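You operate a simulated robot arm through the tools that you are given. There is no shell and no other tool. Be economical: measure what you need, move in short steps, check, and stop when the job is done.

Carry out the task below with a simulated two-armed robot. There is one attempt and no reset: what you move stays moved.

Task
Hold the yellow mug on the top of the flask bench steady with one hand, lift the blue pad out of it with the other and set it down on the top of the flask bench.
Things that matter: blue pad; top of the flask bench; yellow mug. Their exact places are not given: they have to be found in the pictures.

Only the result counts: the job must be done as asked and must still hold three seconds after the hand-in. Knocking over, shifting, dropping, spilling or breaking anything else fails it.

Robot
Two 7-joint arms with two-finger parallel grippers on one trunk, on a base that drives. Base frame: it is fixed to the floor where the robot stands at the start and does not move with it; the origin is under the middle of the robot, x ahead of it, y to its left, z up; the surface under the hand at the start is at about z = 800. Readings come in mm, rad, newtons and seconds.
The left shoulder is at the start at [50, 168, 1157], the right one opposite. With the tool pointing down near the work surface each hand reaches from about 100 to 660 mm from the robot's upright axis, wherever it stands, measured 20 degrees to its own side. Places, roughly: top of the flask bench [700, -300, 800]. Payload 1.57 kg a hand.
The tool frame of a hand sits at the grasp point between the pads (the TCP): z along the fingers, y along the line on which they close. The tips reach 30 mm beyond it. The gripper opens to 80 mm. The fingers are 17 mm wide and 12 mm thick; the gripper's body (40 by 82 mm) begins 80 mm behind the TCP.
Orientation is that of the tool frame in the base frame, as a unit quaternion [w, x, y, z]. With the fingers straight down and closing along the base's y, the tool's x points along the base's -x, its y along +y and its z along -z.

Tools
- The arms move only by the tool arm_command. It takes "left_series", "right_series" or both (then of equal length, played together; a hand with none holds still); each is a list of rows, each an object of numbers (a shift or turn left out is 0, a gripper value left out holds the last): "tx", "ty", "tz": the shift along the tool's x, y, z in mm; "ax", "ay", "az": the turn, a rotation vector about the tool's x, y, z in rad; "grip": the opening in per cent of the stroke, from 0 (shut) to 100 (fully open). In form: [{"tx": .., "ty": .., "tz": .., "ax": .., "ay": .., "az": .., "grip": ..}, ...]. A call has 1 to 8 rows; each row shifts and turns the commanded pose from where the row before left it, along the tool's axes as they then stand. Rows are played at 5 a second. More than 50 mm and 0.15 rad between two rows, or a gripper value outside its range, and nothing of the call is played. A pose out of reach is approached as far as the arm can. The call stops where the force on the tool passes 40 N (or 10 N more than at its start, if that is more) or the arm is blocked; 0.2 s more then pass. Each finger travels about 45 mm/s and halts on what it meets, pressing with about 31 N; the grip force reading is that of the motor and also rises with nothing between the fingers. The clock runs only during rows and for 0.2 s after the last one: add rows that do not move to give the fingers time. The reply holds the time, the measured pose of the TCP, the force on the tool along the base axes, the opening and the grip force, in the units named above and with some noise, with the torque about the TCP (base axes, N m) and any sound that the robot's microphone picked up.
- Cameras (640 x 400 px; columns grow to the right, rows downward): "scene" is now at [121.3, 3.4, 1354]; the picture's right is [0.04, -1.00, 0.00], its down [-0.71, -0.03, -0.71] and it looks along [0.71, 0.03, -0.71] (base axes); focal length 296 px, centre (320, 200). "left" rides on the left gripper at [72, 7, -122] in its tool frame; the picture's right is [-0.09, 1.00, 0.00], its down [-0.84, -0.08, -0.54] and it looks along [-0.54, -0.05, 0.84] (tool axes); focal length 238 px, centre (320, 200). "right" rides on the right gripper at [72, -7, -122] in its tool frame; the picture's right is [0.09, 1.00, 0.00], its down [-0.84, 0.08, -0.54] and it looks along [-0.54, 0.05, 0.84] (tool axes); focal length 238 px, centre (320, 200).
- snapshot(camera): a new picture of that camera. It takes no simulated time.
- raise_lower(by): slides the trunk up (or, below 0, down) by that many mm; the arms and the scene camera ride with it, the base frame stays. It gives what a move gives, with no picture.
- steer(legs): drives the robot by 1 to 6 legs, each [ahead, left, turn to the left] in mm, mm and rad, along the robot's own axes; the way and the turn of a leg run together, so that a leg with both is an arc; at most 1500 mm and 3.142 rad a leg. The arms and the cameras ride along, it lands a little off, and it stops where it bumps. It gives what a move gives.
- head_to(pan, tilt): turns the head with the scene camera to pan (to the left, within 1.396 rad either way) and tilt (down, from -0.506 to 1.204), counted from straight ahead of the robot. It gives what a move gives.
- measure_at(camera, pixels): for up to 12 pixels [column, row] of the newest picture of that camera ("zoom" is the newest enlarged one), the place [x, y, z] in the base frame of the surface seen there, good to about 3 mm. It takes no simulated time.
- zoom(camera, box): a new picture of the part [left, top, right, bottom] of that camera's present view, enlarged. It takes no simulated time.
- close_job(): hands the job in; it is judged then, once.

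Work in short steps. Measure before you move; look again where a grasp or a placing could have gone wrong, and mend it. You have 80 turns and 70 pictures in all, those below and enlarged ones among them. Open the grippers and draw the arms clear of the work before you hand the job in, unless the task says otherwise; then end with one line.

The tools are called after "Emit:" by a JSON object that holds its "fn" and its "kwargs". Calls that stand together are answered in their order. arm_command: Moves the arms, as the interface text tells. Its arguments: {"type":"object","properties":{"left_series":{"type":"array"},"right_series":{"type":"array"}},"required":[]} The other tools are called the same way: raise_lower (by) slides the trunk up or down; steer (legs) drives the base; head_to (pan, tilt) turns the head that bears the scene camera; snapshot (camera) takes a picture; measure_at (camera, pixels) gives the place of the surface under pixels of a picture; zoom (camera, box) takes an enlarged picture of a part of a camera's view; close_job () hands the job in.

At the start:

```text
time: 0.0
left_position: [451.7, 185.3, 1078.9]
left_tcp_rot: [0.0, 0.0, 1.0, -0.001]
left_contact_force: [-0.1, -0.2, 0.4]
left_moment: [0.04, 0.04, 0.01]
left_grip_width: 80.4
left_grasp_force: 0.1
right_position: [363.0, -193.6, 1107.0]
right_tcp_rot: [0.0, 0.0, 1.0, 0.001]
right_contact_force: [-0.3, 0.4, -0.2]
right_moment: [0.05, 0.01, -0.01]
right_grip_width: 79.7
right_grasp_force: 0.0
trunk travel left (down, up): [-325.0, 118.0]
robot x, y, heading: [-2.1, 2.0, -0.0]
head pan, tilt: [0.037, 0.784]
```

scene: 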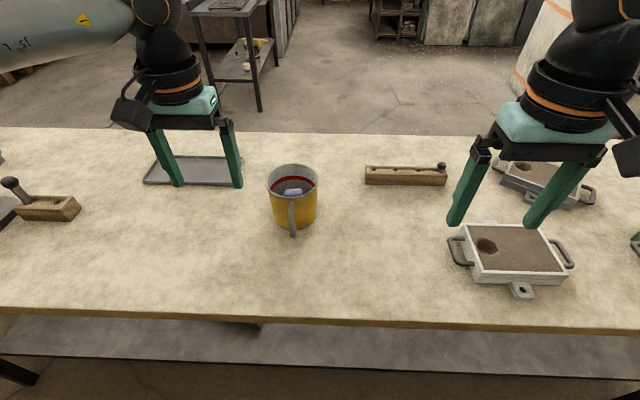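
right: 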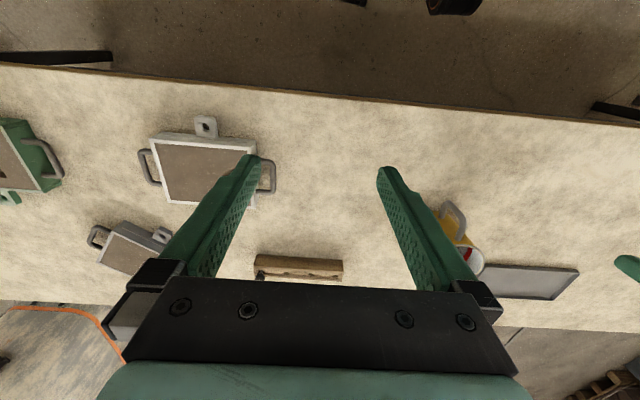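
left: 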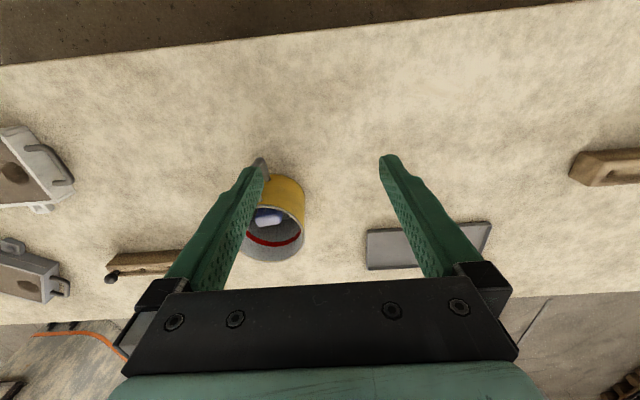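

The yellow mug is at about scene (293,195) with the blue pad inside it. I zoom in to measure it.

Emit:
{"fn": "zoom", "kwargs": {"camera": "scene", "box": [240, 145, 352, 245]}}

Emit:
{"fn": "zoom", "kwargs": {"camera": "left", "box": [220, 150, 332, 270]}}

Emit:
{"fn": "measure_at", "kwargs": {"camera": "scene", "pixels": [[293, 232], [250, 230], [340, 200], [295, 240], [160, 180], [405, 180], [293, 192]]}}

```text
4.00 times, centred on (296, 195) of scene
```

zoom: 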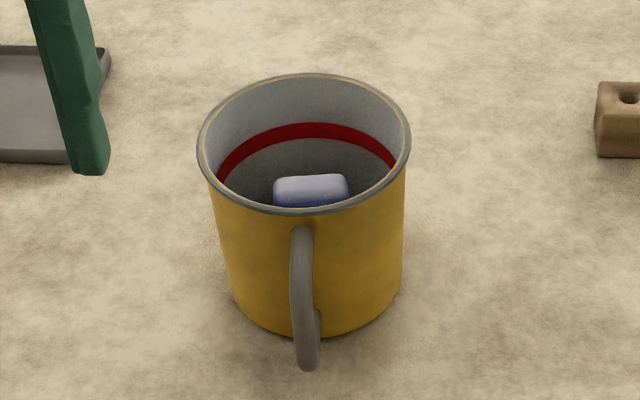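

```text
3.33 times, centred on (276, 210) of left
```

zoom: 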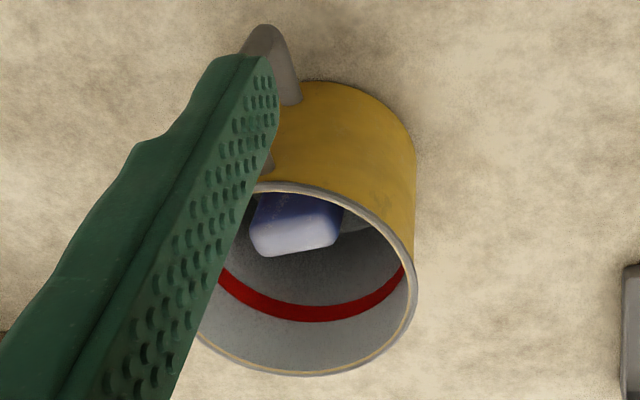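

```text
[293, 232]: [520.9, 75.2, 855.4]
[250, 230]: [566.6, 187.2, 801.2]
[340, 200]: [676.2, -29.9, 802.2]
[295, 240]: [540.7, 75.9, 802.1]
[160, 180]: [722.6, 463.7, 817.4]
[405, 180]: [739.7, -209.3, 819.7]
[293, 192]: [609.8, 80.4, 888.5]
```

I measure the mug's rim, walls and pad top more exactly.

Emit:
{"fn": "zoom", "kwargs": {"camera": "scene", "box": [256, 155, 336, 240]}}

Emit:
{"fn": "measure_at", "kwargs": {"camera": "scene", "pixels": [[266, 181], [318, 181], [292, 164], [291, 198], [286, 191], [293, 191], [301, 191], [293, 195], [276, 200], [314, 200], [292, 184]]}}

```text
4.71 times, centred on (296, 198) of scene
```

zoom: 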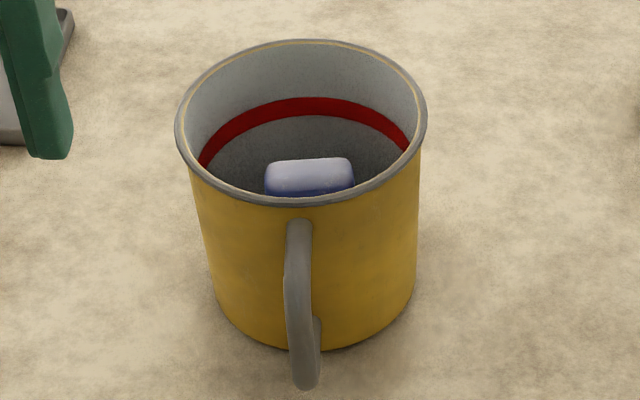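

```text
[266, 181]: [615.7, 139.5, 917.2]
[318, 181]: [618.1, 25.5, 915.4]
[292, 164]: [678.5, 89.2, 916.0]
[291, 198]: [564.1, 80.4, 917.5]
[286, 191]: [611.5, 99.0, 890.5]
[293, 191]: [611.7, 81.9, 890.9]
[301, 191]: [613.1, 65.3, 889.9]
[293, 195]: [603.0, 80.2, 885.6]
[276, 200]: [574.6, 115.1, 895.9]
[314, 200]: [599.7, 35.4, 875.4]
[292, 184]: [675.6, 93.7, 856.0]
```

The mug is about 115 mm wide, centred near (620, 82), rim at z≈917, with the handle facing me. I plan to hold the handle with the left hand and lift the pad with the right. First I check the bench edge before driving.

Emit:
{"fn": "measure_at", "kwargs": {"camera": "scene", "pixels": [[100, 305], [320, 315], [320, 325], [320, 350], [320, 375], [292, 212], [293, 220], [296, 234], [285, 220], [302, 220], [15, 205]]}}

Emit:
{"fn": "head_to", "kwargs": {"pan": 0.0, "tilt": 1.15}}

Emit:
{"fn": "snapshot", "kwargs": {"camera": "scene"}}

```text
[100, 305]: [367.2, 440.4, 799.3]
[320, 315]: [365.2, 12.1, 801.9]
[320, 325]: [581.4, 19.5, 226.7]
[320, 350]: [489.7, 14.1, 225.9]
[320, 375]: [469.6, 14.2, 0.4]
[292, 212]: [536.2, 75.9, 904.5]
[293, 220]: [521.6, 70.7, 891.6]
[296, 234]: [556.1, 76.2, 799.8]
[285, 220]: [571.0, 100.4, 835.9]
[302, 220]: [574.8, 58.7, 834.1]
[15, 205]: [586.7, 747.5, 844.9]
```

```text
time: 0.8
left_position: [449.7, 184.3, 1078.3]
left_tcp_rot: [0.0, -0.001, 1.0, -0.001]
left_contact_force: [0.0, -0.2, 0.4]
left_moment: [0.01, -0.02, 0.02]
left_grip_width: 79.7
left_grasp_force: 0.0
right_position: [361.4, -194.8, 1107.7]
right_tcp_rot: [0.0, 0.001, 1.0, -0.001]
right_contact_force: [0.5, 0.5, -0.1]
right_moment: [-0.01, 0.0, 0.01]
right_grip_width: 80.0
right_grasp_force: 0.1
trunk travel left (down, up): [-325.0, 118.0]
robot x, y, heading: [1.2, 1.8, 0.003]
head pan, tilt: [0.0, 1.15]
```

```text
63 pictures are left
```

scene: 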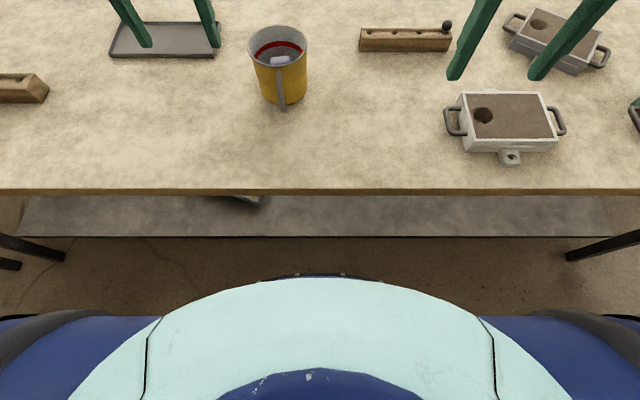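

The bench edge is at x≈365. I check how far my own body sticks out ahead.

Emit:
{"fn": "measure_at", "kwargs": {"camera": "scene", "pixels": [[320, 279], [320, 283], [320, 300], [150, 318], [320, 350], [60, 318], [40, 250]]}}

```text
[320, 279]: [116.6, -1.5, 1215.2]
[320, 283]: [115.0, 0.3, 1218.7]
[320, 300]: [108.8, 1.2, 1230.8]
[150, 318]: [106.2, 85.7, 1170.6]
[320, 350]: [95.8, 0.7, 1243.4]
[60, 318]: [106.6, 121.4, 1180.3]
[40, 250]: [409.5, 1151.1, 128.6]
```

Base front must be short of x≈357 and the shelf starts at ~470, so 60 mm ahead is safe. I shift left 110 and ahead 60.

Emit:
{"fn": "steer", "kwargs": {"legs": [[0, 110, 0], [60, 0, 0]]}}

Emit:
{"fn": "head_to", "kwargs": {"pan": -0.05, "tilt": 0.85}}

Emit:
{"fn": "snapshot", "kwargs": {"camera": "right"}}

Emit:
{"fn": "snapshot", "kwargs": {"camera": "left"}}

```text
time: 3.0
left_position: [508.5, 293.3, 1078.4]
left_tcp_rot: [0.0, -0.001, 1.0, 0.0]
left_contact_force: [0.0, -0.5, -0.2]
left_moment: [0.0, 0.03, -0.01]
left_grip_width: 80.1
left_grasp_force: 0.0
right_position: [420.5, -84.2, 1107.2]
right_tcp_rot: [0.0, 0.0, 1.0, -0.001]
right_contact_force: [0.4, 0.1, 0.0]
right_moment: [0.02, 0.02, -0.01]
right_grip_width: 80.1
right_grasp_force: 0.0
trunk travel left (down, up): [-325.0, 118.0]
robot x, y, heading: [57.4, 107.6, -0.001]
head pan, tilt: [0.0, 1.15]
```

```text
time: 3.8
left_position: [508.4, 293.2, 1078.2]
left_tcp_rot: [0.001, -0.001, 1.0, 0.0]
left_contact_force: [-0.4, 0.3, -0.2]
left_moment: [0.01, -0.01, 0.01]
left_grip_width: 79.8
left_grasp_force: 0.1
right_position: [419.6, -84.7, 1107.0]
right_tcp_rot: [0.0, 0.0, 1.0, 0.0]
right_contact_force: [-0.5, 0.3, -0.4]
right_moment: [0.0, -0.02, -0.02]
right_grip_width: 80.1
right_grasp_force: 0.0
trunk travel left (down, up): [-325.0, 118.0]
robot x, y, heading: [58.3, 112.4, 0.001]
head pan, tilt: [-0.051, 0.85]
```

```text
62 pictures are left
```

right: 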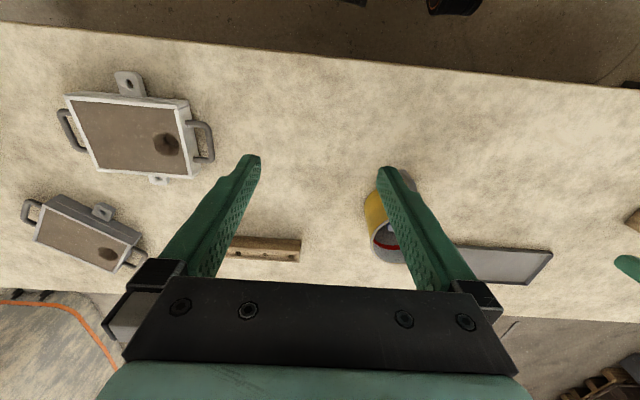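

```text
61 pictures are left
```

left: 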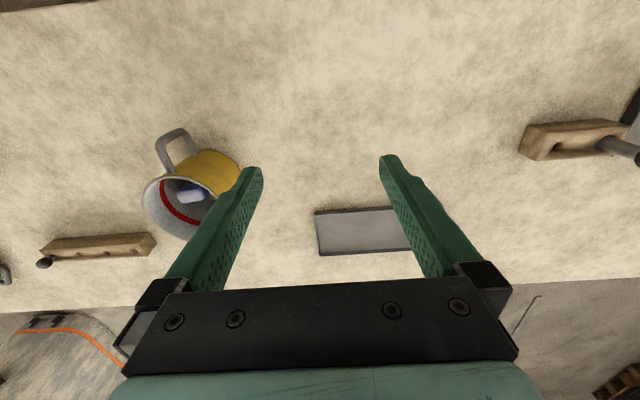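

I move the right hand above the mug to look straight into it.

Emit:
{"fn": "arm_command", "kwargs": {"right_series": [{"tx": -28, "ty": 33}, {"tx": -28, "ty": 33}, {"tx": -28, "ty": 33}, {"tx": -28, "ty": 33}, {"tx": -28, "ty": 33}, {}]}}

Emit:
{"fn": "zoom", "kwargs": {"camera": "right", "box": [240, 90, 400, 230]}}

Emit:
{"fn": "snapshot", "kwargs": {"camera": "scene"}}

```text
time: 5.2
left_position: [508.3, 293.5, 1077.5]
left_tcp_rot: [0.001, -0.001, 1.0, 0.0]
left_contact_force: [-0.3, -0.3, 0.0]
left_moment: [0.01, 0.02, -0.02]
left_grip_width: 80.1
left_grasp_force: 0.0
right_position: [561.3, 78.9, 1109.2]
right_tcp_rot: [0.0, 0.0, 1.0, 0.001]
right_contact_force: [-0.4, -0.3, -0.8]
right_moment: [0.0, -0.02, -0.03]
right_grip_width: 80.0
right_grasp_force: 0.1
trunk travel left (down, up): [-325.0, 118.0]
robot x, y, heading: [62.0, 108.2, 0.001]
head pan, tilt: [-0.051, 0.85]
```

```text
2.86 times, centred on (320, 160) of right
```

zoom: 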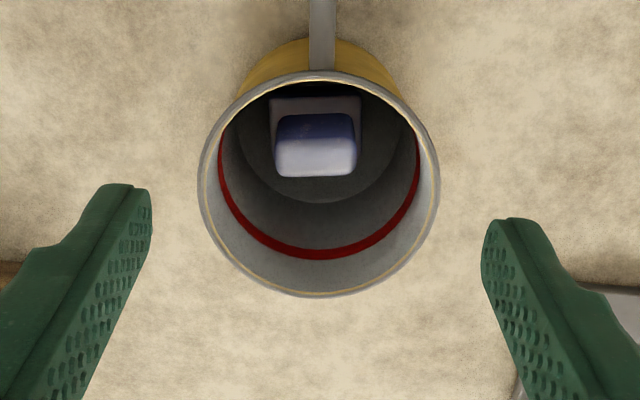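

```text
59 pictures are left
```

scene: 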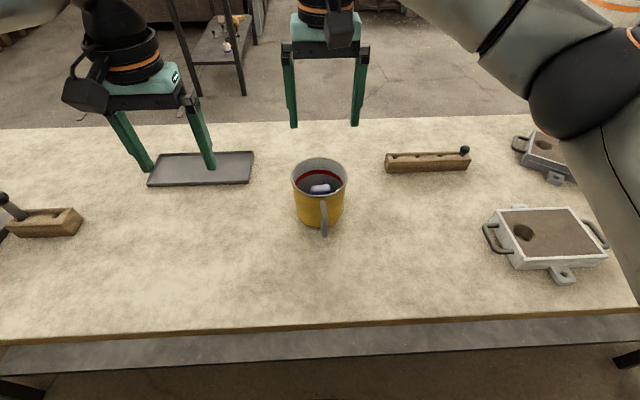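

The pad stands upright in a seat in the mug; I measure its top, its sides and the mug's floor.

Emit:
{"fn": "measure_at", "kwargs": {"camera": "zoom", "pixels": [[280, 172], [352, 172], [316, 172], [316, 150], [282, 142], [350, 142], [316, 138], [316, 120], [275, 105], [358, 105], [316, 187], [260, 170]]}}

Emit:
{"fn": "measure_at", "kwargs": {"camera": "right", "pixels": [[271, 163], [369, 163], [320, 191], [320, 93], [320, 100]]}}

```text
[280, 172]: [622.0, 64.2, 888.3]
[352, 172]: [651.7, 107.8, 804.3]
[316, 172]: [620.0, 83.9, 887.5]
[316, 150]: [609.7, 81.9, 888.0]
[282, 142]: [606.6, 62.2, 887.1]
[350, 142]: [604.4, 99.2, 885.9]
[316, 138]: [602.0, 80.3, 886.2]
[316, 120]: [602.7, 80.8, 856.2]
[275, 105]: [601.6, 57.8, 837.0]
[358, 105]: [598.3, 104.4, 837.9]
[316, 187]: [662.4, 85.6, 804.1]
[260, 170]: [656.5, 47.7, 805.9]
```

```text
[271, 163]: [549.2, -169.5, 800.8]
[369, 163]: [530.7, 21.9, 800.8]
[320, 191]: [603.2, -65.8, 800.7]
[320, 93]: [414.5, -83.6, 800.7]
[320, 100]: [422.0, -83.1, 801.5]
```

The pad's top is about 20×40 mm (x 601–622, y 61–101, z 888), standing clear above a wider base at z≈837. I back the right hand off to the right and tip the left hand 40° forward to approach the handle.

Emit:
{"fn": "arm_command", "kwargs": {"left_series": [{"ay": -0.14}, {"ay": -0.14}, {"ay": -0.14}, {"ay": -0.14}, {"ay": -0.14}, {}], "right_series": [{"ty": -40}, {"ty": -40}, {"ty": -40}, {"ty": -40}, {"ty": -40}, {}]}}

```text
time: 6.6
left_position: [507.8, 294.9, 1078.0]
left_tcp_rot: [0.345, -0.001, 0.939, 0.0]
left_contact_force: [-0.3, 1.3, -0.8]
left_moment: [-0.04, 0.01, 0.02]
left_grip_width: 79.8
left_grasp_force: 0.1
right_position: [562.4, -119.7, 1108.1]
right_tcp_rot: [0.0, -0.001, 1.0, 0.0]
right_contact_force: [0.4, -0.2, 0.1]
right_moment: [0.01, 0.01, 0.03]
right_grip_width: 79.7
right_grasp_force: 0.0
trunk travel left (down, up): [-325.0, 118.0]
robot x, y, heading: [55.5, 110.5, 0.001]
head pan, tilt: [-0.051, 0.85]
```

The tilt is right. Next the left hand goes to a standoff point about 100 mm behind the handle, along its approach line.

Emit:
{"fn": "arm_command", "kwargs": {"left_series": [{"tx": 20.8, "ty": -36.2, "tz": 11.3}, {"tx": 20.8, "ty": -36.2, "tz": 11.3}, {"tx": 20.8, "ty": -36.2, "tz": 11.3}, {"tx": 20.8, "ty": -36.2, "tz": 11.3}, {"tx": 20.8, "ty": -36.2, "tz": 11.3}, {"tx": 20.8, "ty": -36.2, "tz": 11.3}, {}]}}

Emit:
{"fn": "snapshot", "kwargs": {"camera": "left"}}

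Emit:
{"fn": "snapshot", "kwargs": {"camera": "scene"}}

```text
time: 8.2
left_position: [453.6, 77.9, 944.9]
left_tcp_rot: [0.344, -0.001, 0.939, -0.001]
left_contact_force: [-1.1, 0.7, 0.0]
left_moment: [0.02, -0.03, 0.02]
left_grip_width: 79.8
left_grasp_force: 0.0
right_position: [561.8, -119.7, 1106.2]
right_tcp_rot: [0.0, 0.0, 1.0, 0.0]
right_contact_force: [-0.3, -0.2, -0.1]
right_moment: [0.01, 0.02, 0.0]
right_grip_width: 80.3
right_grasp_force: 0.1
trunk travel left (down, up): [-325.0, 118.0]
robot x, y, heading: [60.4, 110.7, 0.006]
head pan, tilt: [-0.051, 0.85]
```

```text
58 pictures are left
```

left: 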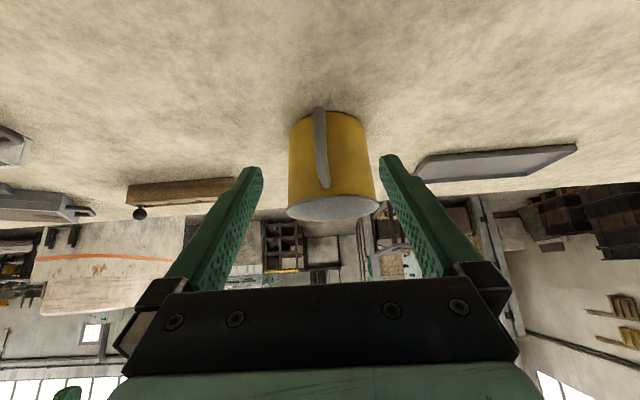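

```text
57 pictures are left
```

scene: 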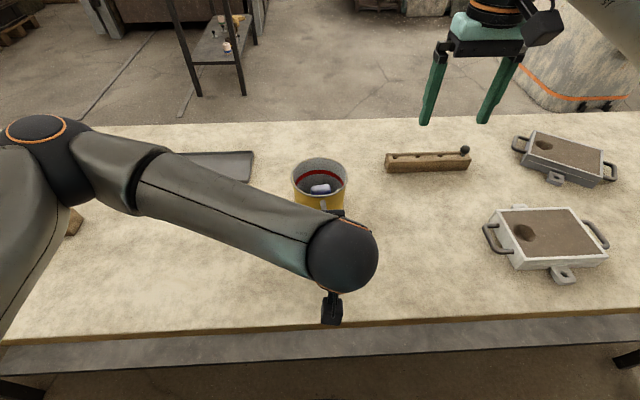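

The left camera shows the handle bar between the fingers at about (321,150). I measure it.

Emit:
{"fn": "measure_at", "kwargs": {"camera": "left", "pixels": [[320, 115], [320, 130], [320, 145], [321, 160], [323, 175], [325, 184], [316, 145], [325, 145], [305, 150], [340, 150]]}}

Emit:
{"fn": "zoom", "kwargs": {"camera": "left", "box": [260, 90, 400, 240]}}

```text
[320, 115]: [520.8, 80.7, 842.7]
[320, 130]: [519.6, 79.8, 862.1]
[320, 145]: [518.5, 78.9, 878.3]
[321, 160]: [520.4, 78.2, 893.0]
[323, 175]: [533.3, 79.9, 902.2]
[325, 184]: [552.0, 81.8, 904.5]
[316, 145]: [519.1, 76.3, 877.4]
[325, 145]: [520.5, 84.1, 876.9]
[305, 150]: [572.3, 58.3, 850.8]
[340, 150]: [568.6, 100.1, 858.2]
```

```text
2.67 times, centred on (330, 165) of left
```

zoom: 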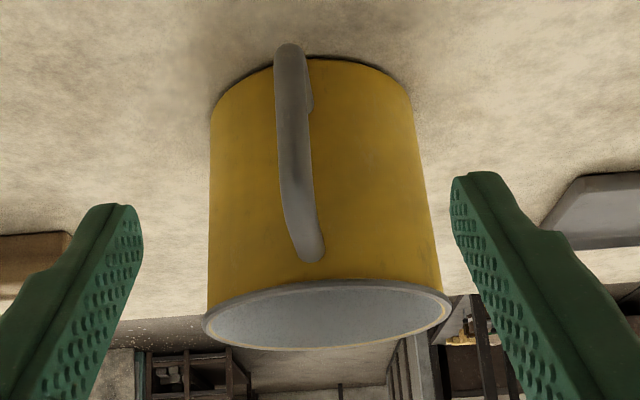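

Handle bar: front face at x≈519, centre y≈79.5, z 840–895. I advance 103 mm along the fingers.

Emit:
{"fn": "arm_command", "kwargs": {"left_series": [{"tx": -0.5, "ty": 0.4, "tz": 25.5}, {"tx": -0.5, "ty": 0.4, "tz": 25.5}, {"tx": -0.5, "ty": 0.4, "tz": 25.5}, {"tx": -0.5, "ty": 0.4, "tz": 26}, {"grip": 40}, {"grip": 35}, {}]}}

Emit:
{"fn": "snapshot", "kwargs": {"camera": "left"}}

```text
time: 9.8
left_position: [524.7, 80.9, 868.5]
left_tcp_rot: [0.343, -0.001, 0.939, 0.0]
left_contact_force: [0.0, 0.5, -0.4]
left_moment: [-0.01, 0.01, 0.0]
left_grip_width: 28.3
left_grasp_force: 0.1
right_position: [561.4, -120.1, 1108.4]
right_tcp_rot: [0.0, 0.0, 1.0, 0.0]
right_contact_force: [0.4, 0.5, -0.4]
right_moment: [0.02, 0.0, -0.02]
right_grip_width: 80.0
right_grasp_force: 0.0
trunk travel left (down, up): [-325.0, 118.0]
robot x, y, heading: [59.2, 114.3, 0.005]
head pan, tilt: [-0.051, 0.85]
```

```text
55 pictures are left
```

left: 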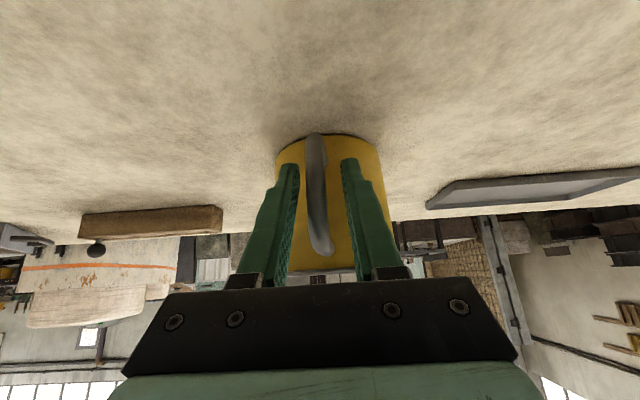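

The handle at (316,190) sits well centred between the fingers, so I close on it.

Emit:
{"fn": "arm_command", "kwargs": {"left_series": [{"grip": 20}, {"grip": 10}, {"grip": 0}, {}, {}]}}

Emit:
{"fn": "snapshot", "kwargs": {"camera": "scene"}}

```text
time: 11.0
left_position: [525.0, 79.2, 867.9]
left_tcp_rot: [0.343, 0.0, 0.939, 0.0]
left_contact_force: [-1.3, -1.3, 0.7]
left_moment: [0.05, -0.02, -0.04]
left_grip_width: 11.6
left_grasp_force: 29.4
right_position: [561.2, -120.5, 1107.1]
right_tcp_rot: [0.0, 0.0, 1.0, 0.0]
right_contact_force: [-1.0, 0.5, 0.1]
right_moment: [-0.01, -0.01, 0.02]
right_grip_width: 79.6
right_grasp_force: 0.0
trunk travel left (down, up): [-325.0, 118.0]
robot x, y, heading: [57.7, 107.3, 0.005]
head pan, tilt: [-0.051, 0.85]
```

```text
54 pictures are left
```

scene: 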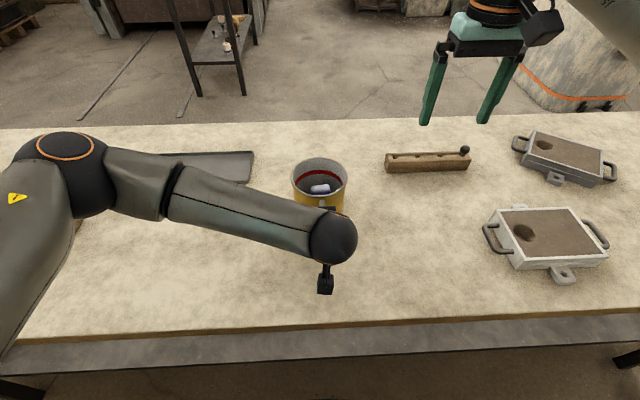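

Left holds the handle (11.6 mm, 29 N) and the mug has not moved. Now the right hand goes above the pad, partly closed to 60 mm so the fingers fit inside the mug.

Emit:
{"fn": "arm_command", "kwargs": {"right_series": [{"tx": -10, "ty": 40.3, "grip": 76}, {"tx": -10, "ty": 40.3}, {"tx": -10, "ty": 40.3}, {"tx": -10, "ty": 40.3}, {"tx": -10, "ty": 40.3}, {}, {}]}}

Emit:
{"fn": "snapshot", "kwargs": {"camera": "right"}}

Emit:
{"fn": "snapshot", "kwargs": {"camera": "scene"}}

```text
time: 12.6
left_position: [525.3, 79.8, 867.9]
left_tcp_rot: [0.343, -0.002, 0.939, 0.001]
left_contact_force: [-0.4, 0.2, 1.0]
left_moment: [0.01, 0.08, 0.01]
left_grip_width: 11.3
left_grasp_force: 29.1
right_position: [612.9, 83.0, 1107.5]
right_tcp_rot: [0.0, -0.001, 1.0, 0.0]
right_contact_force: [0.4, -0.5, -0.4]
right_moment: [0.0, 0.0, -0.03]
right_grip_width: 60.9
right_grasp_force: 0.1
trunk travel left (down, up): [-325.0, 118.0]
robot x, y, heading: [59.8, 107.2, -0.0]
head pan, tilt: [-0.051, 0.85]
```

```text
53 pictures are left
```

right: 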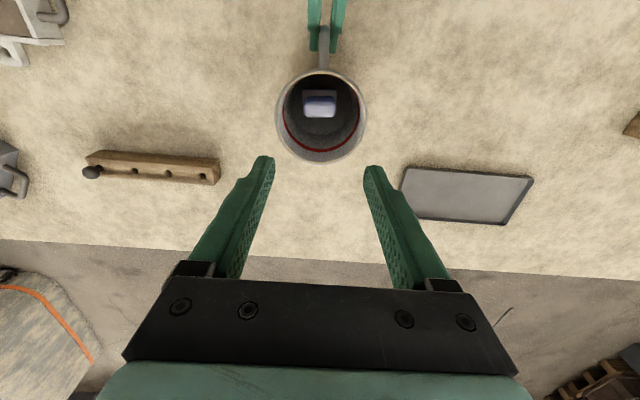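

```text
52 pictures are left
```

scene: 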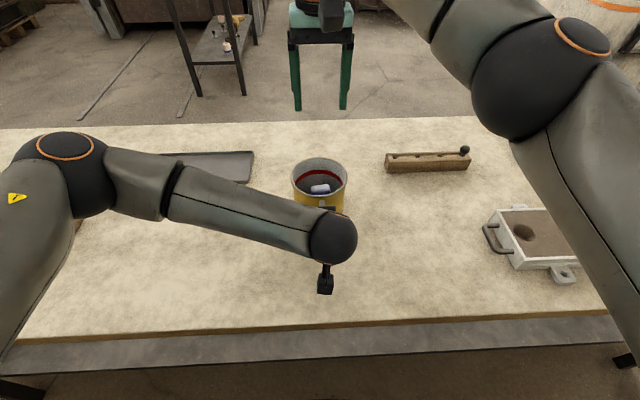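

I measure the pad and rim once more from the right camera before going down.

Emit:
{"fn": "zoom", "kwargs": {"camera": "right", "box": [270, 60, 374, 170]}}

Emit:
{"fn": "measure_at", "kwargs": {"camera": "right", "pixels": [[307, 104], [320, 104], [334, 104], [320, 98], [320, 100], [320, 115], [278, 112], [365, 112], [323, 72], [323, 161]]}}

```text
3.64 times, centred on (322, 115) of right
```

zoom: 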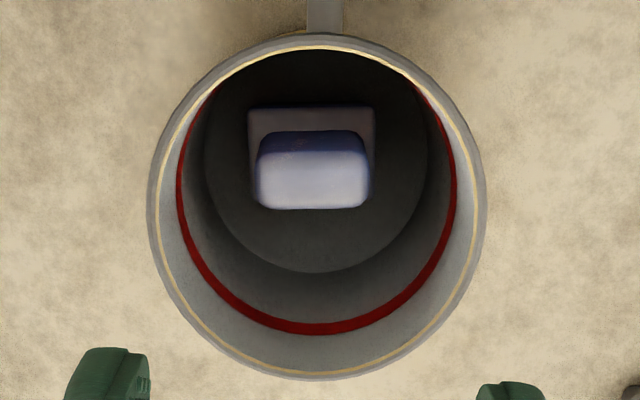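

```text
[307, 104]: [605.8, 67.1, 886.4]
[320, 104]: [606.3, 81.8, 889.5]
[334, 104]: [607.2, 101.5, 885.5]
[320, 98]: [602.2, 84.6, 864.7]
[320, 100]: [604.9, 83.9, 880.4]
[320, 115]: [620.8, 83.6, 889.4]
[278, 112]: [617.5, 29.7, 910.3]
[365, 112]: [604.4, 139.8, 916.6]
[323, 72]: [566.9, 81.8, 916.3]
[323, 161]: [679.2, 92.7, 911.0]
```

The pad centre (612, 83) lines up with the hand at (613, 83). I go down to just above the rim and check.

Emit:
{"fn": "arm_command", "kwargs": {"right_series": [{"tz": 37}, {"tz": 37}, {"tz": 37}, {"tz": 37}, {}]}}

Emit:
{"fn": "snapshot", "kwargs": {"camera": "right"}}

Emit:
{"fn": "snapshot", "kwargs": {"camera": "scene"}}

```text
time: 13.8
left_position: [524.8, 79.0, 868.4]
left_tcp_rot: [0.343, -0.002, 0.939, 0.001]
left_contact_force: [-1.2, 0.0, 0.8]
left_moment: [0.08, 0.03, 0.0]
left_grip_width: 11.6
left_grasp_force: 28.3
right_position: [608.7, 83.0, 958.4]
right_tcp_rot: [0.0, -0.001, 1.0, -0.001]
right_contact_force: [-0.5, 0.5, -0.1]
right_moment: [-0.01, 0.0, 0.02]
right_grip_width: 60.7
right_grasp_force: 0.1
trunk travel left (down, up): [-325.0, 118.0]
robot x, y, heading: [55.9, 109.4, 0.006]
head pan, tilt: [-0.051, 0.85]
```

```text
50 pictures are left
```

right: 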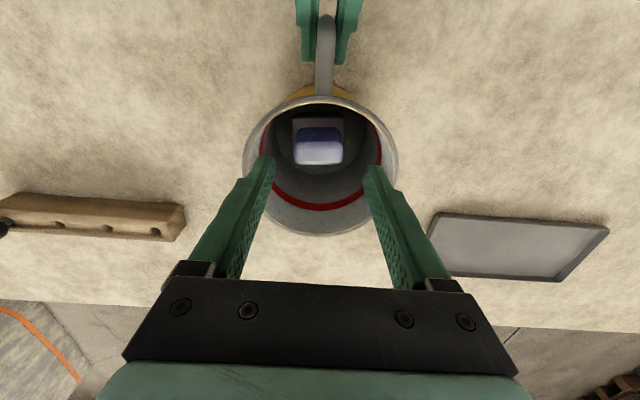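

```text
49 pictures are left
```

scene: 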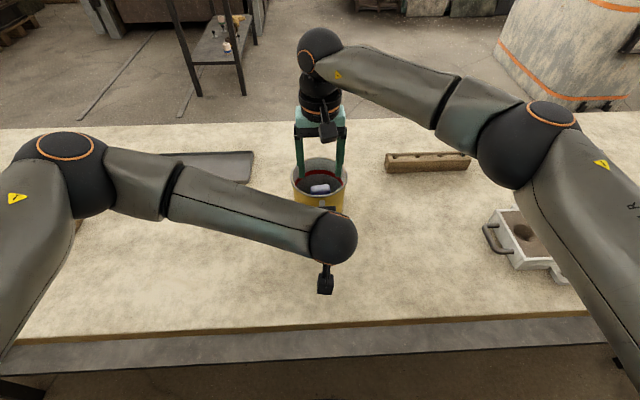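

All clear, and the fingers are centred on the pad (320,148). I go down into the mug to TCP z≈874.

Emit:
{"fn": "arm_command", "kwargs": {"right_series": [{"tx": -2, "tz": 21}, {"tz": 21}, {"tz": 21}, {"tz": 21}, {}]}}

Emit:
{"fn": "snapshot", "kwargs": {"camera": "right"}}

```text
time: 14.7
left_position: [525.5, 80.0, 868.1]
left_tcp_rot: [0.344, -0.002, 0.939, 0.0]
left_contact_force: [-3.9, 0.0, 3.9]
left_moment: [0.12, -0.37, 0.02]
left_grip_width: 11.6
left_grasp_force: 29.7
right_position: [613.1, 85.3, 907.6]
right_tcp_rot: [0.005, 0.0, 1.0, 0.0]
right_contact_force: [-1.2, -1.4, 8.6]
right_moment: [-0.41, 0.1, -0.05]
right_grip_width: 62.3
right_grasp_force: 0.4
trunk travel left (down, up): [-325.0, 118.0]
robot x, y, heading: [56.0, 108.8, -0.001]
head pan, tilt: [-0.051, 0.85]
stopped in row 4 (right hand): the force on the tool passed its limit at 57 N (the readings are from after the stop); the commanded pose is now the measured one
```

```text
48 pictures are left
```

right: 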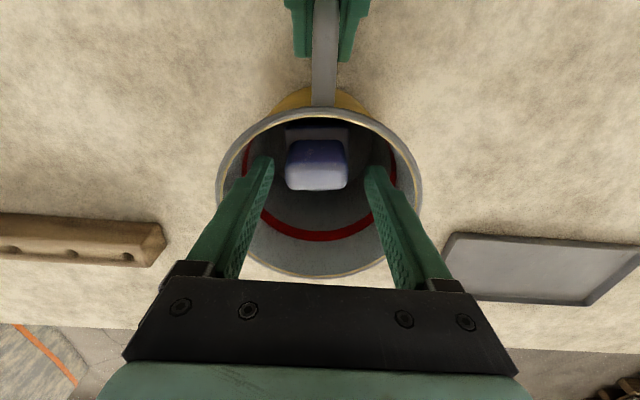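

Blocked at z≈907 with the load on the -y side, so probably a finger touched the rim or the inner wall. I back up 20 mm and look closer.

Emit:
{"fn": "arm_command", "kwargs": {"right_series": [{"tz": -10}, {"tz": -10}, {}]}}

Emit:
{"fn": "zoom", "kwargs": {"camera": "right", "box": [200, 90, 440, 290]}}

Emit:
{"fn": "zoom", "kwargs": {"camera": "scene", "box": [270, 100, 370, 220]}}

```text
time: 15.5
left_position: [526.1, 80.4, 869.3]
left_tcp_rot: [0.345, -0.002, 0.939, 0.0]
left_contact_force: [-2.9, -0.9, 12.3]
left_moment: [0.05, -0.41, -0.02]
left_grip_width: 11.5
left_grasp_force: 28.9
right_position: [613.5, 84.2, 925.9]
right_tcp_rot: [0.004, -0.001, 1.0, 0.001]
right_contact_force: [0.7, 0.3, -1.0]
right_moment: [0.01, -0.01, 0.0]
right_grip_width: 60.8
right_grasp_force: 0.1
trunk travel left (down, up): [-325.0, 118.0]
robot x, y, heading: [55.2, 107.2, -0.001]
head pan, tilt: [-0.051, 0.85]
```

```text
2.00 times, centred on (320, 190) of right
```

zoom: 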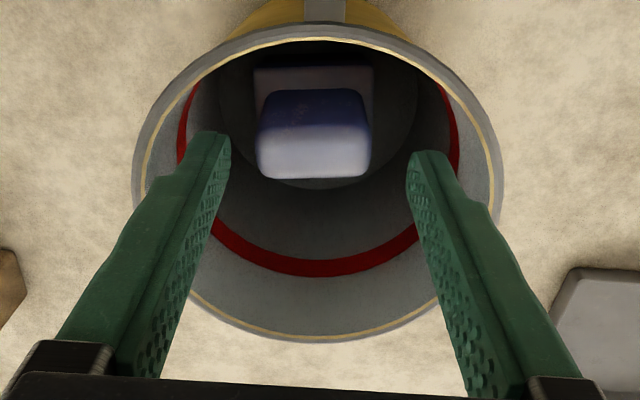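

```text
3.33 times, centred on (320, 160) of scene
```

zoom: 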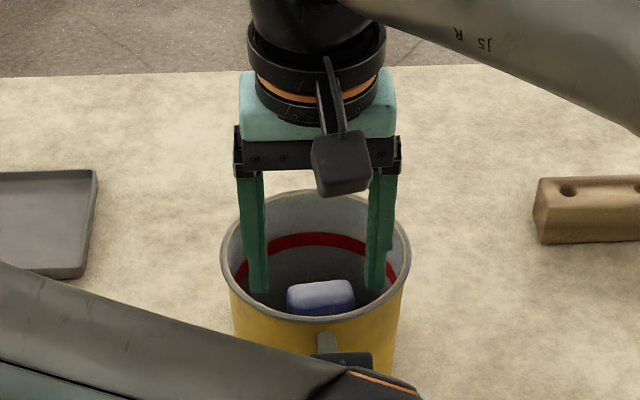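

I measure the finger outlines and inner walls.

Emit:
{"fn": "measure_at", "kwargs": {"camera": "zoom", "pixels": [[395, 180], [393, 240], [386, 270], [380, 285], [239, 180], [248, 260], [252, 288], [226, 245], [408, 245], [320, 300], [290, 300], [352, 300]]}}

Emit:
{"fn": "snapshot", "kwargs": {"camera": "right"}}

Emit:
{"fn": "measure_at", "kwargs": {"camera": "right", "pixels": [[292, 195], [320, 195], [346, 195], [268, 170], [418, 170], [320, 228], [291, 146], [372, 146], [385, 155], [320, 255]]}}

```text
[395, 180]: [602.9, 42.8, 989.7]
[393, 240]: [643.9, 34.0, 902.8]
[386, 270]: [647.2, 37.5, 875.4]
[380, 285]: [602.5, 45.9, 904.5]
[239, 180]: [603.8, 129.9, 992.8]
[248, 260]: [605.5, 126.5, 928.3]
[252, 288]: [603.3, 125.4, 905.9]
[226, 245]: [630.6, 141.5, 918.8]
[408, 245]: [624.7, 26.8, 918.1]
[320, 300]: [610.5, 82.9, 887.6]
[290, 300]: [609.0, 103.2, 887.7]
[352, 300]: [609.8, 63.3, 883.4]
```

```text
45 pictures are left
```

right: 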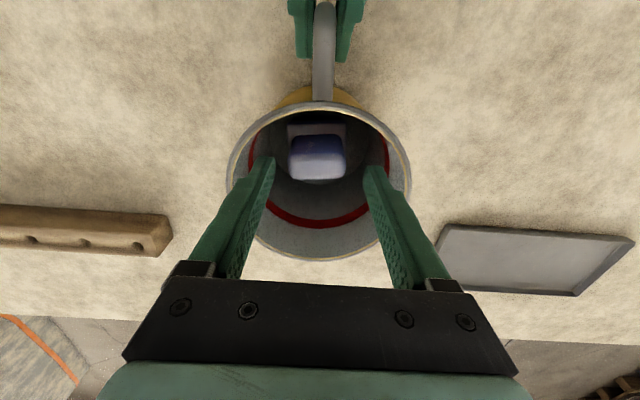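

```text
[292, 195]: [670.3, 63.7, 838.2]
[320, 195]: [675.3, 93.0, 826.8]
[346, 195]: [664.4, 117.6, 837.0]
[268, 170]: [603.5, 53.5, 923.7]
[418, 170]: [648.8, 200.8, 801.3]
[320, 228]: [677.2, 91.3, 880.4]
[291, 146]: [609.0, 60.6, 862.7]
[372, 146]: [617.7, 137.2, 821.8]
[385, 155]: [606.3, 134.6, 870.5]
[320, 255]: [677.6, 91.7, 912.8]
```

The walls look clear, but the reaction points to the outer edge of the -y finger at roughly (605, 42). I'll rise, turn the hand 90° and grip the pad's thin 20 mm side (along x) with a narrower opening, which gives more room.

Emit:
{"fn": "arm_command", "kwargs": {"right_series": [{"tz": -40}, {"tz": -20, "grip": 42}, {"az": -0.143}, {"az": -0.143}, {"az": -0.143}, {"az": -0.143}, {"az": -0.143}, {"az": -0.143}]}}

Emit:
{"fn": "arm_command", "kwargs": {"right_series": [{"az": -0.143}, {"az": -0.143}, {"az": -0.143}, {"az": -0.143}, {"az": -0.1408}, {}]}}

Emit:
{"fn": "snapshot", "kwargs": {"camera": "right"}}

Emit:
{"fn": "zoom", "kwargs": {"camera": "scene", "box": [240, 60, 400, 260]}}

```text
time: 17.3
left_position: [525.0, 80.4, 867.6]
left_tcp_rot: [0.345, -0.002, 0.939, 0.001]
left_contact_force: [-0.5, -2.4, 15.3]
left_moment: [0.02, -0.53, -0.02]
left_grip_width: 11.5
left_grasp_force: 28.7
right_position: [610.9, 85.1, 987.2]
right_tcp_rot: [0.004, -0.329, 0.944, -0.001]
right_contact_force: [0.4, -0.6, 0.4]
right_moment: [0.0, 0.04, 0.02]
right_grip_width: 33.5
right_grasp_force: 0.0
right hand out of reach, approached as far as the arm can: row 8
trunk travel left (down, up): [-325.0, 118.0]
robot x, y, heading: [58.4, 111.6, -0.003]
head pan, tilt: [-0.051, 0.85]
```

```text
time: 18.7
left_position: [524.8, 81.3, 867.9]
left_tcp_rot: [0.345, -0.002, 0.939, 0.0]
left_contact_force: [-2.0, -1.0, 14.7]
left_moment: [0.03, -0.46, 0.0]
left_grip_width: 11.6
left_grasp_force: 29.0
right_position: [611.8, 84.9, 986.1]
right_tcp_rot: [0.003, -0.329, 0.944, -0.001]
right_contact_force: [0.2, -0.8, 0.8]
right_moment: [0.02, 0.0, -0.01]
right_grip_width: 33.5
right_grasp_force: 0.0
right hand out of reach, approached as far as the arm can: row 1, 2, 3, 4, 5
trunk travel left (down, up): [-325.0, 118.0]
robot x, y, heading: [57.2, 108.1, -0.0]
head pan, tilt: [-0.051, 0.85]
```

```text
44 pictures are left
```

right: 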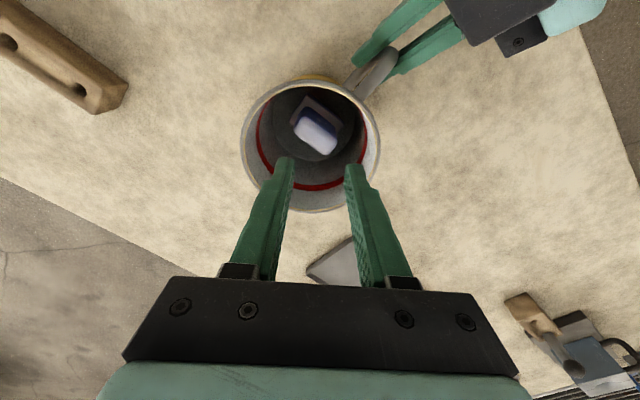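

```text
2.00 times, centred on (320, 160) of scene
```

zoom: 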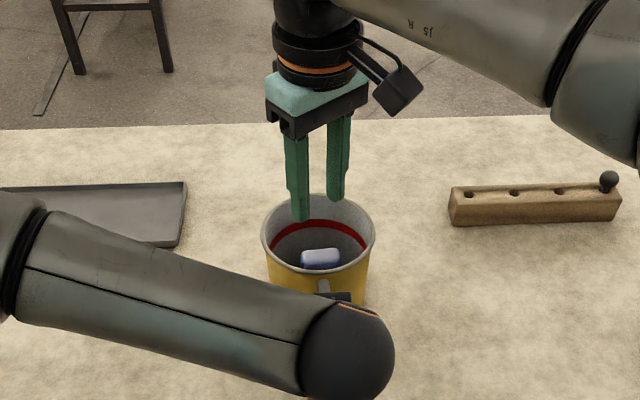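

The wrist limit stops it at -0.67 rad, so I turn the other way; the camera will then sit on the +y side. First I check where the left forearm is.

Emit:
{"fn": "measure_at", "kwargs": {"camera": "scene", "pixels": [[200, 175], [250, 195], [290, 210], [250, 215], [325, 210]]}}

Emit:
{"fn": "arm_command", "kwargs": {"right_series": [{"az": 0.14}, {"az": 0.14}, {"az": 0.14}, {"az": 0.14}, {"az": 0.14}, {}]}}

```text
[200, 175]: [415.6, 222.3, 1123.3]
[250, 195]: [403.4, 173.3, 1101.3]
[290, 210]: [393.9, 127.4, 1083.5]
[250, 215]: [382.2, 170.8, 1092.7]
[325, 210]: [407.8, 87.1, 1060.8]
```

```text
time: 20.1
left_position: [525.0, 80.3, 866.6]
left_tcp_rot: [0.344, -0.002, 0.939, 0.001]
left_contact_force: [-0.8, -0.5, 13.3]
left_moment: [0.02, -0.39, -0.01]
left_grip_width: 11.3
left_grasp_force: 29.5
right_position: [610.6, 85.5, 985.5]
right_tcp_rot: [0.004, 0.018, 1.0, 0.001]
right_contact_force: [-0.7, -0.2, 0.3]
right_moment: [-0.01, 0.02, -0.03]
right_grip_width: 33.9
right_grasp_force: 0.1
trunk travel left (down, up): [-325.0, 118.0]
robot x, y, heading: [55.3, 110.3, 0.002]
head pan, tilt: [-0.051, 0.85]
```

The left forearm is at x≈415, far from there. I continue turning by +1.535 rad.

Emit:
{"fn": "arm_command", "kwargs": {"right_series": [{"az": 0.14}, {"az": 0.14}, {"az": 0.14}, {"az": 0.14}, {"az": 0.14}, {"az": 0.14}, {"az": 0.14}, {"az": 0.14}]}}

Emit:
{"fn": "arm_command", "kwargs": {"right_series": [{"az": 0.14}, {"az": 0.14}, {"az": 0.135}, {}, {}]}}

Emit:
{"fn": "snapshot", "kwargs": {"camera": "right"}}

Emit:
{"fn": "zoom", "kwargs": {"camera": "scene", "box": [240, 60, 400, 260]}}

```text
time: 21.9
left_position: [525.0, 80.2, 868.1]
left_tcp_rot: [0.345, -0.002, 0.939, 0.0]
left_contact_force: [-1.8, 0.1, 12.1]
left_moment: [0.05, -0.29, 0.03]
left_grip_width: 11.8
left_grasp_force: 29.0
right_position: [611.8, 85.2, 986.8]
right_tcp_rot: [0.003, 0.546, 0.838, 0.002]
right_contact_force: [-0.3, 0.1, -0.6]
right_moment: [-0.04, 0.02, 0.01]
right_grip_width: 33.8
right_grasp_force: 0.0
trunk travel left (down, up): [-325.0, 118.0]
robot x, y, heading: [55.5, 106.0, -0.002]
head pan, tilt: [-0.051, 0.85]
```

```text
time: 23.1
left_position: [526.4, 81.4, 867.5]
left_tcp_rot: [0.344, -0.001, 0.939, 0.0]
left_contact_force: [-1.8, -0.3, 10.9]
left_moment: [0.05, -0.26, 0.01]
left_grip_width: 11.4
left_grasp_force: 29.6
right_position: [611.9, 85.6, 986.0]
right_tcp_rot: [0.002, 0.706, 0.709, 0.002]
right_contact_force: [0.5, 0.1, 0.2]
right_moment: [0.03, -0.02, 0.03]
right_grip_width: 33.6
right_grasp_force: 0.0
trunk travel left (down, up): [-325.0, 118.0]
robot x, y, heading: [55.9, 109.1, -0.002]
head pan, tilt: [-0.051, 0.85]
```

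```text
42 pictures are left
```

right: 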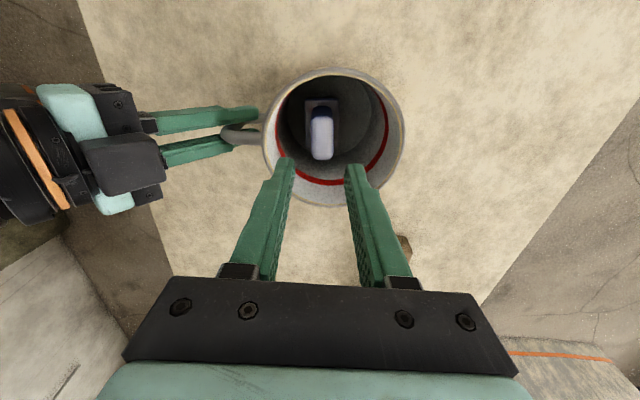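

```text
2.00 times, centred on (320, 160) of scene
```

zoom: 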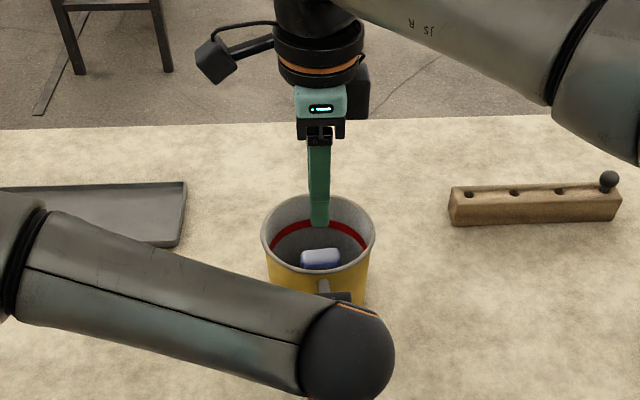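

Now the fingers straddle the pad's thin side (pad at col 321, fingers at 292 and 347). I measure the pad again from here.

Emit:
{"fn": "measure_at", "kwargs": {"camera": "right", "pixels": [[312, 140], [321, 140], [331, 140], [321, 120], [321, 156], [321, 112], [308, 115], [335, 115], [321, 170], [290, 165], [349, 165]]}}

Emit:
{"fn": "zoom", "kwargs": {"camera": "right", "box": [250, 60, 410, 220]}}

```text
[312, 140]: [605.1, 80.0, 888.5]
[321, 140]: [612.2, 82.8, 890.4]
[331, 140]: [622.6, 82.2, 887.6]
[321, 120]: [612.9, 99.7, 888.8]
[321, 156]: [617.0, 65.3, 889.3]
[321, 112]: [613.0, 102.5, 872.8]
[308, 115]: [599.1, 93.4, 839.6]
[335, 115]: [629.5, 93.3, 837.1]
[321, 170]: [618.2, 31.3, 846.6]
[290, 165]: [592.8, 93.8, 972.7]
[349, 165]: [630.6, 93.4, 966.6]
```

```text
2.50 times, centred on (330, 140) of right
```

zoom: 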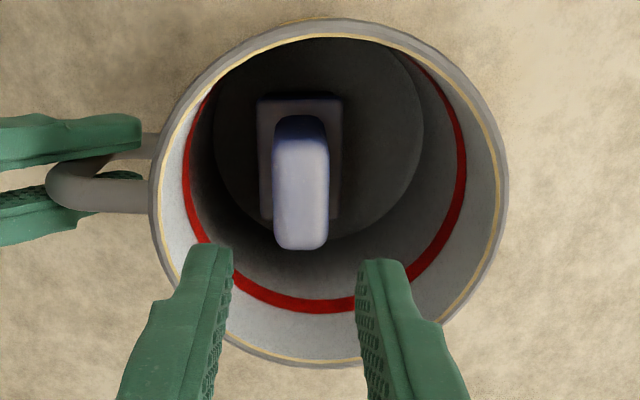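

Pad centre is (613.5, 83). I trim the position and descend slowly to TCP z≈880.

Emit:
{"fn": "arm_command", "kwargs": {"right_series": [{"tx": -2.5, "ty": 1.5, "tz": 16}, {"tz": 15}, {"tz": 15}, {"tz": 15}, {"tz": 15}, {"tz": 15}, {"tz": 15}, {}]}}

Emit:
{"fn": "snapshot", "kwargs": {"camera": "right"}}

```text
time: 24.9
left_position: [527.1, 80.9, 868.8]
left_tcp_rot: [0.344, -0.001, 0.939, 0.0]
left_contact_force: [-2.9, -0.1, 10.3]
left_moment: [0.0, -0.19, 0.02]
left_grip_width: 11.6
left_grasp_force: 29.1
right_position: [613.5, 83.6, 878.5]
right_tcp_rot: [0.002, 0.706, 0.708, 0.003]
right_contact_force: [-0.9, -0.3, 0.1]
right_moment: [0.01, 0.01, 0.01]
right_grip_width: 33.8
right_grasp_force: 0.1
trunk travel left (down, up): [-325.0, 118.0]
robot x, y, heading: [57.0, 109.7, -0.0]
head pan, tilt: [-0.051, 0.85]
```

```text
39 pictures are left
```

right: 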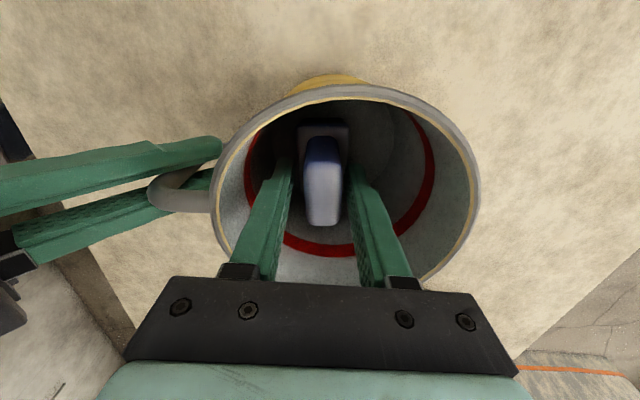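

It went down without contact and the pad lies between the fingers. I close on it.

Emit:
{"fn": "arm_command", "kwargs": {"right_series": [{"grip": 32}, {"grip": 24}, {"grip": 15}, {"grip": 0}, {}, {}]}}

Emit:
{"fn": "snapshot", "kwargs": {"camera": "right"}}

```text
time: 26.3
left_position: [526.5, 80.2, 867.6]
left_tcp_rot: [0.344, -0.002, 0.939, 0.001]
left_contact_force: [-2.1, 0.2, 9.0]
left_moment: [0.06, -0.14, 0.03]
left_grip_width: 11.4
left_grasp_force: 28.6
right_position: [613.9, 82.4, 879.6]
right_tcp_rot: [0.002, 0.707, 0.708, 0.003]
right_contact_force: [0.1, 0.1, -0.8]
right_moment: [-0.01, 0.03, -0.02]
right_grip_width: 21.7
right_grasp_force: 30.7
trunk travel left (down, up): [-325.0, 118.0]
robot x, y, heading: [60.2, 108.7, 0.003]
head pan, tilt: [-0.051, 0.85]
```

```text
38 pictures are left
```

right: 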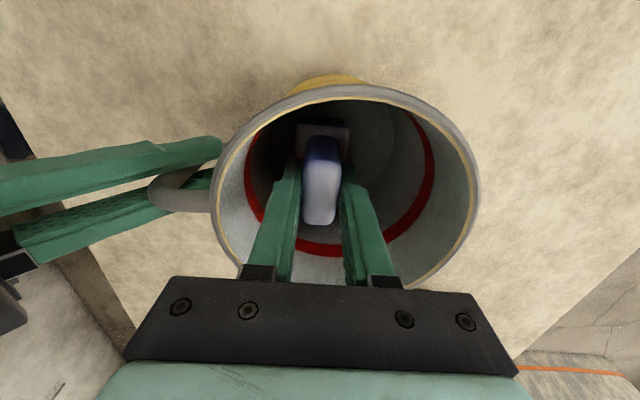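

Gripped (21.7 mm, 31 N). I lift slowly and watch the forces.

Emit:
{"fn": "arm_command", "kwargs": {"right_series": [{"tz": -4}, {"tz": -4}, {"tz": -4}, {"tz": -4}, {}]}}

Emit:
{"fn": "snapshot", "kwargs": {"camera": "right"}}

```text
time: 27.5
left_position: [525.5, 81.2, 868.1]
left_tcp_rot: [0.344, -0.002, 0.939, 0.001]
left_contact_force: [-2.4, -0.6, 9.5]
left_moment: [0.05, -0.17, 0.01]
left_grip_width: 11.3
left_grasp_force: 29.3
right_position: [614.2, 81.9, 898.1]
right_tcp_rot: [0.002, 0.706, 0.708, 0.002]
right_contact_force: [0.0, -0.1, -0.9]
right_moment: [0.01, 0.02, 0.0]
right_grip_width: 21.1
right_grasp_force: 31.2
trunk travel left (down, up): [-325.0, 118.0]
robot x, y, heading: [58.4, 109.9, 0.0]
head pan, tilt: [-0.051, 0.85]
```

```text
37 pictures are left
```

right: 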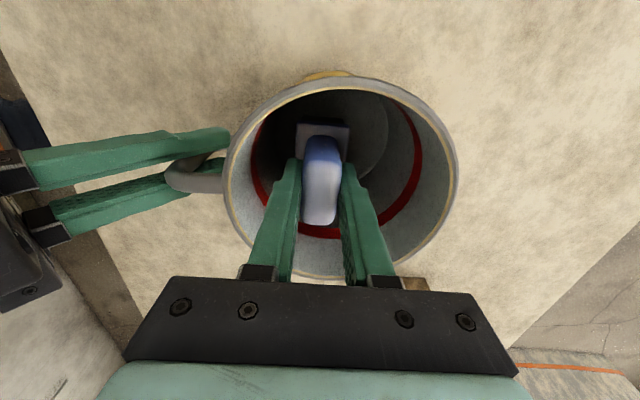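

The pad comes up freely. I keep lifting until it is well clear of the rim.

Emit:
{"fn": "arm_command", "kwargs": {"right_series": [{"tz": -15}, {"tz": -15}, {"tz": -20}, {"tz": -20}, {"tz": -20}, {"tz": -20}, {"tz": -20}, {}]}}

Emit:
{"fn": "zoom", "kwargs": {"camera": "right", "box": [200, 60, 440, 290]}}

Emit:
{"fn": "zoom", "kwargs": {"camera": "scene", "box": [240, 60, 400, 260]}}

```text
time: 29.3
left_position: [525.0, 81.3, 867.4]
left_tcp_rot: [0.344, -0.001, 0.939, 0.0]
left_contact_force: [-2.0, -0.3, 7.4]
left_moment: [0.08, -0.17, 0.03]
left_grip_width: 11.6
left_grasp_force: 29.0
right_position: [614.0, 81.5, 1027.0]
right_tcp_rot: [0.001, 0.706, 0.708, 0.003]
right_contact_force: [-0.2, -0.3, -0.9]
right_moment: [0.01, -0.01, 0.0]
right_grip_width: 21.1
right_grasp_force: 31.0
trunk travel left (down, up): [-325.0, 118.0]
robot x, y, heading: [55.2, 108.5, 0.005]
head pan, tilt: [-0.051, 0.85]
```

```text
1.74 times, centred on (320, 175) of right
```

zoom: 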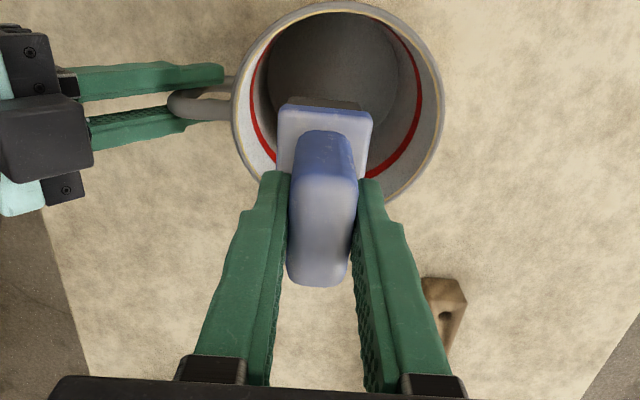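

```text
2.00 times, centred on (320, 160) of scene
```

zoom: 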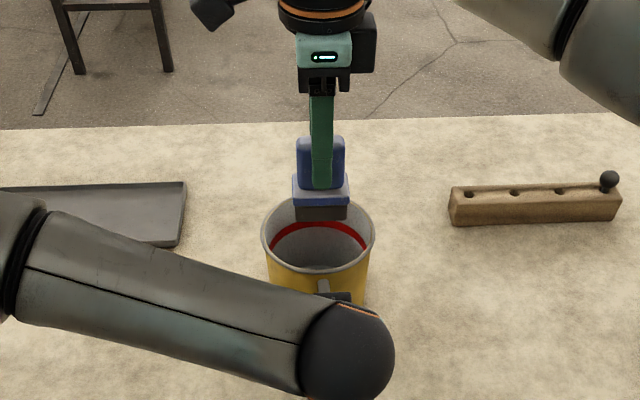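

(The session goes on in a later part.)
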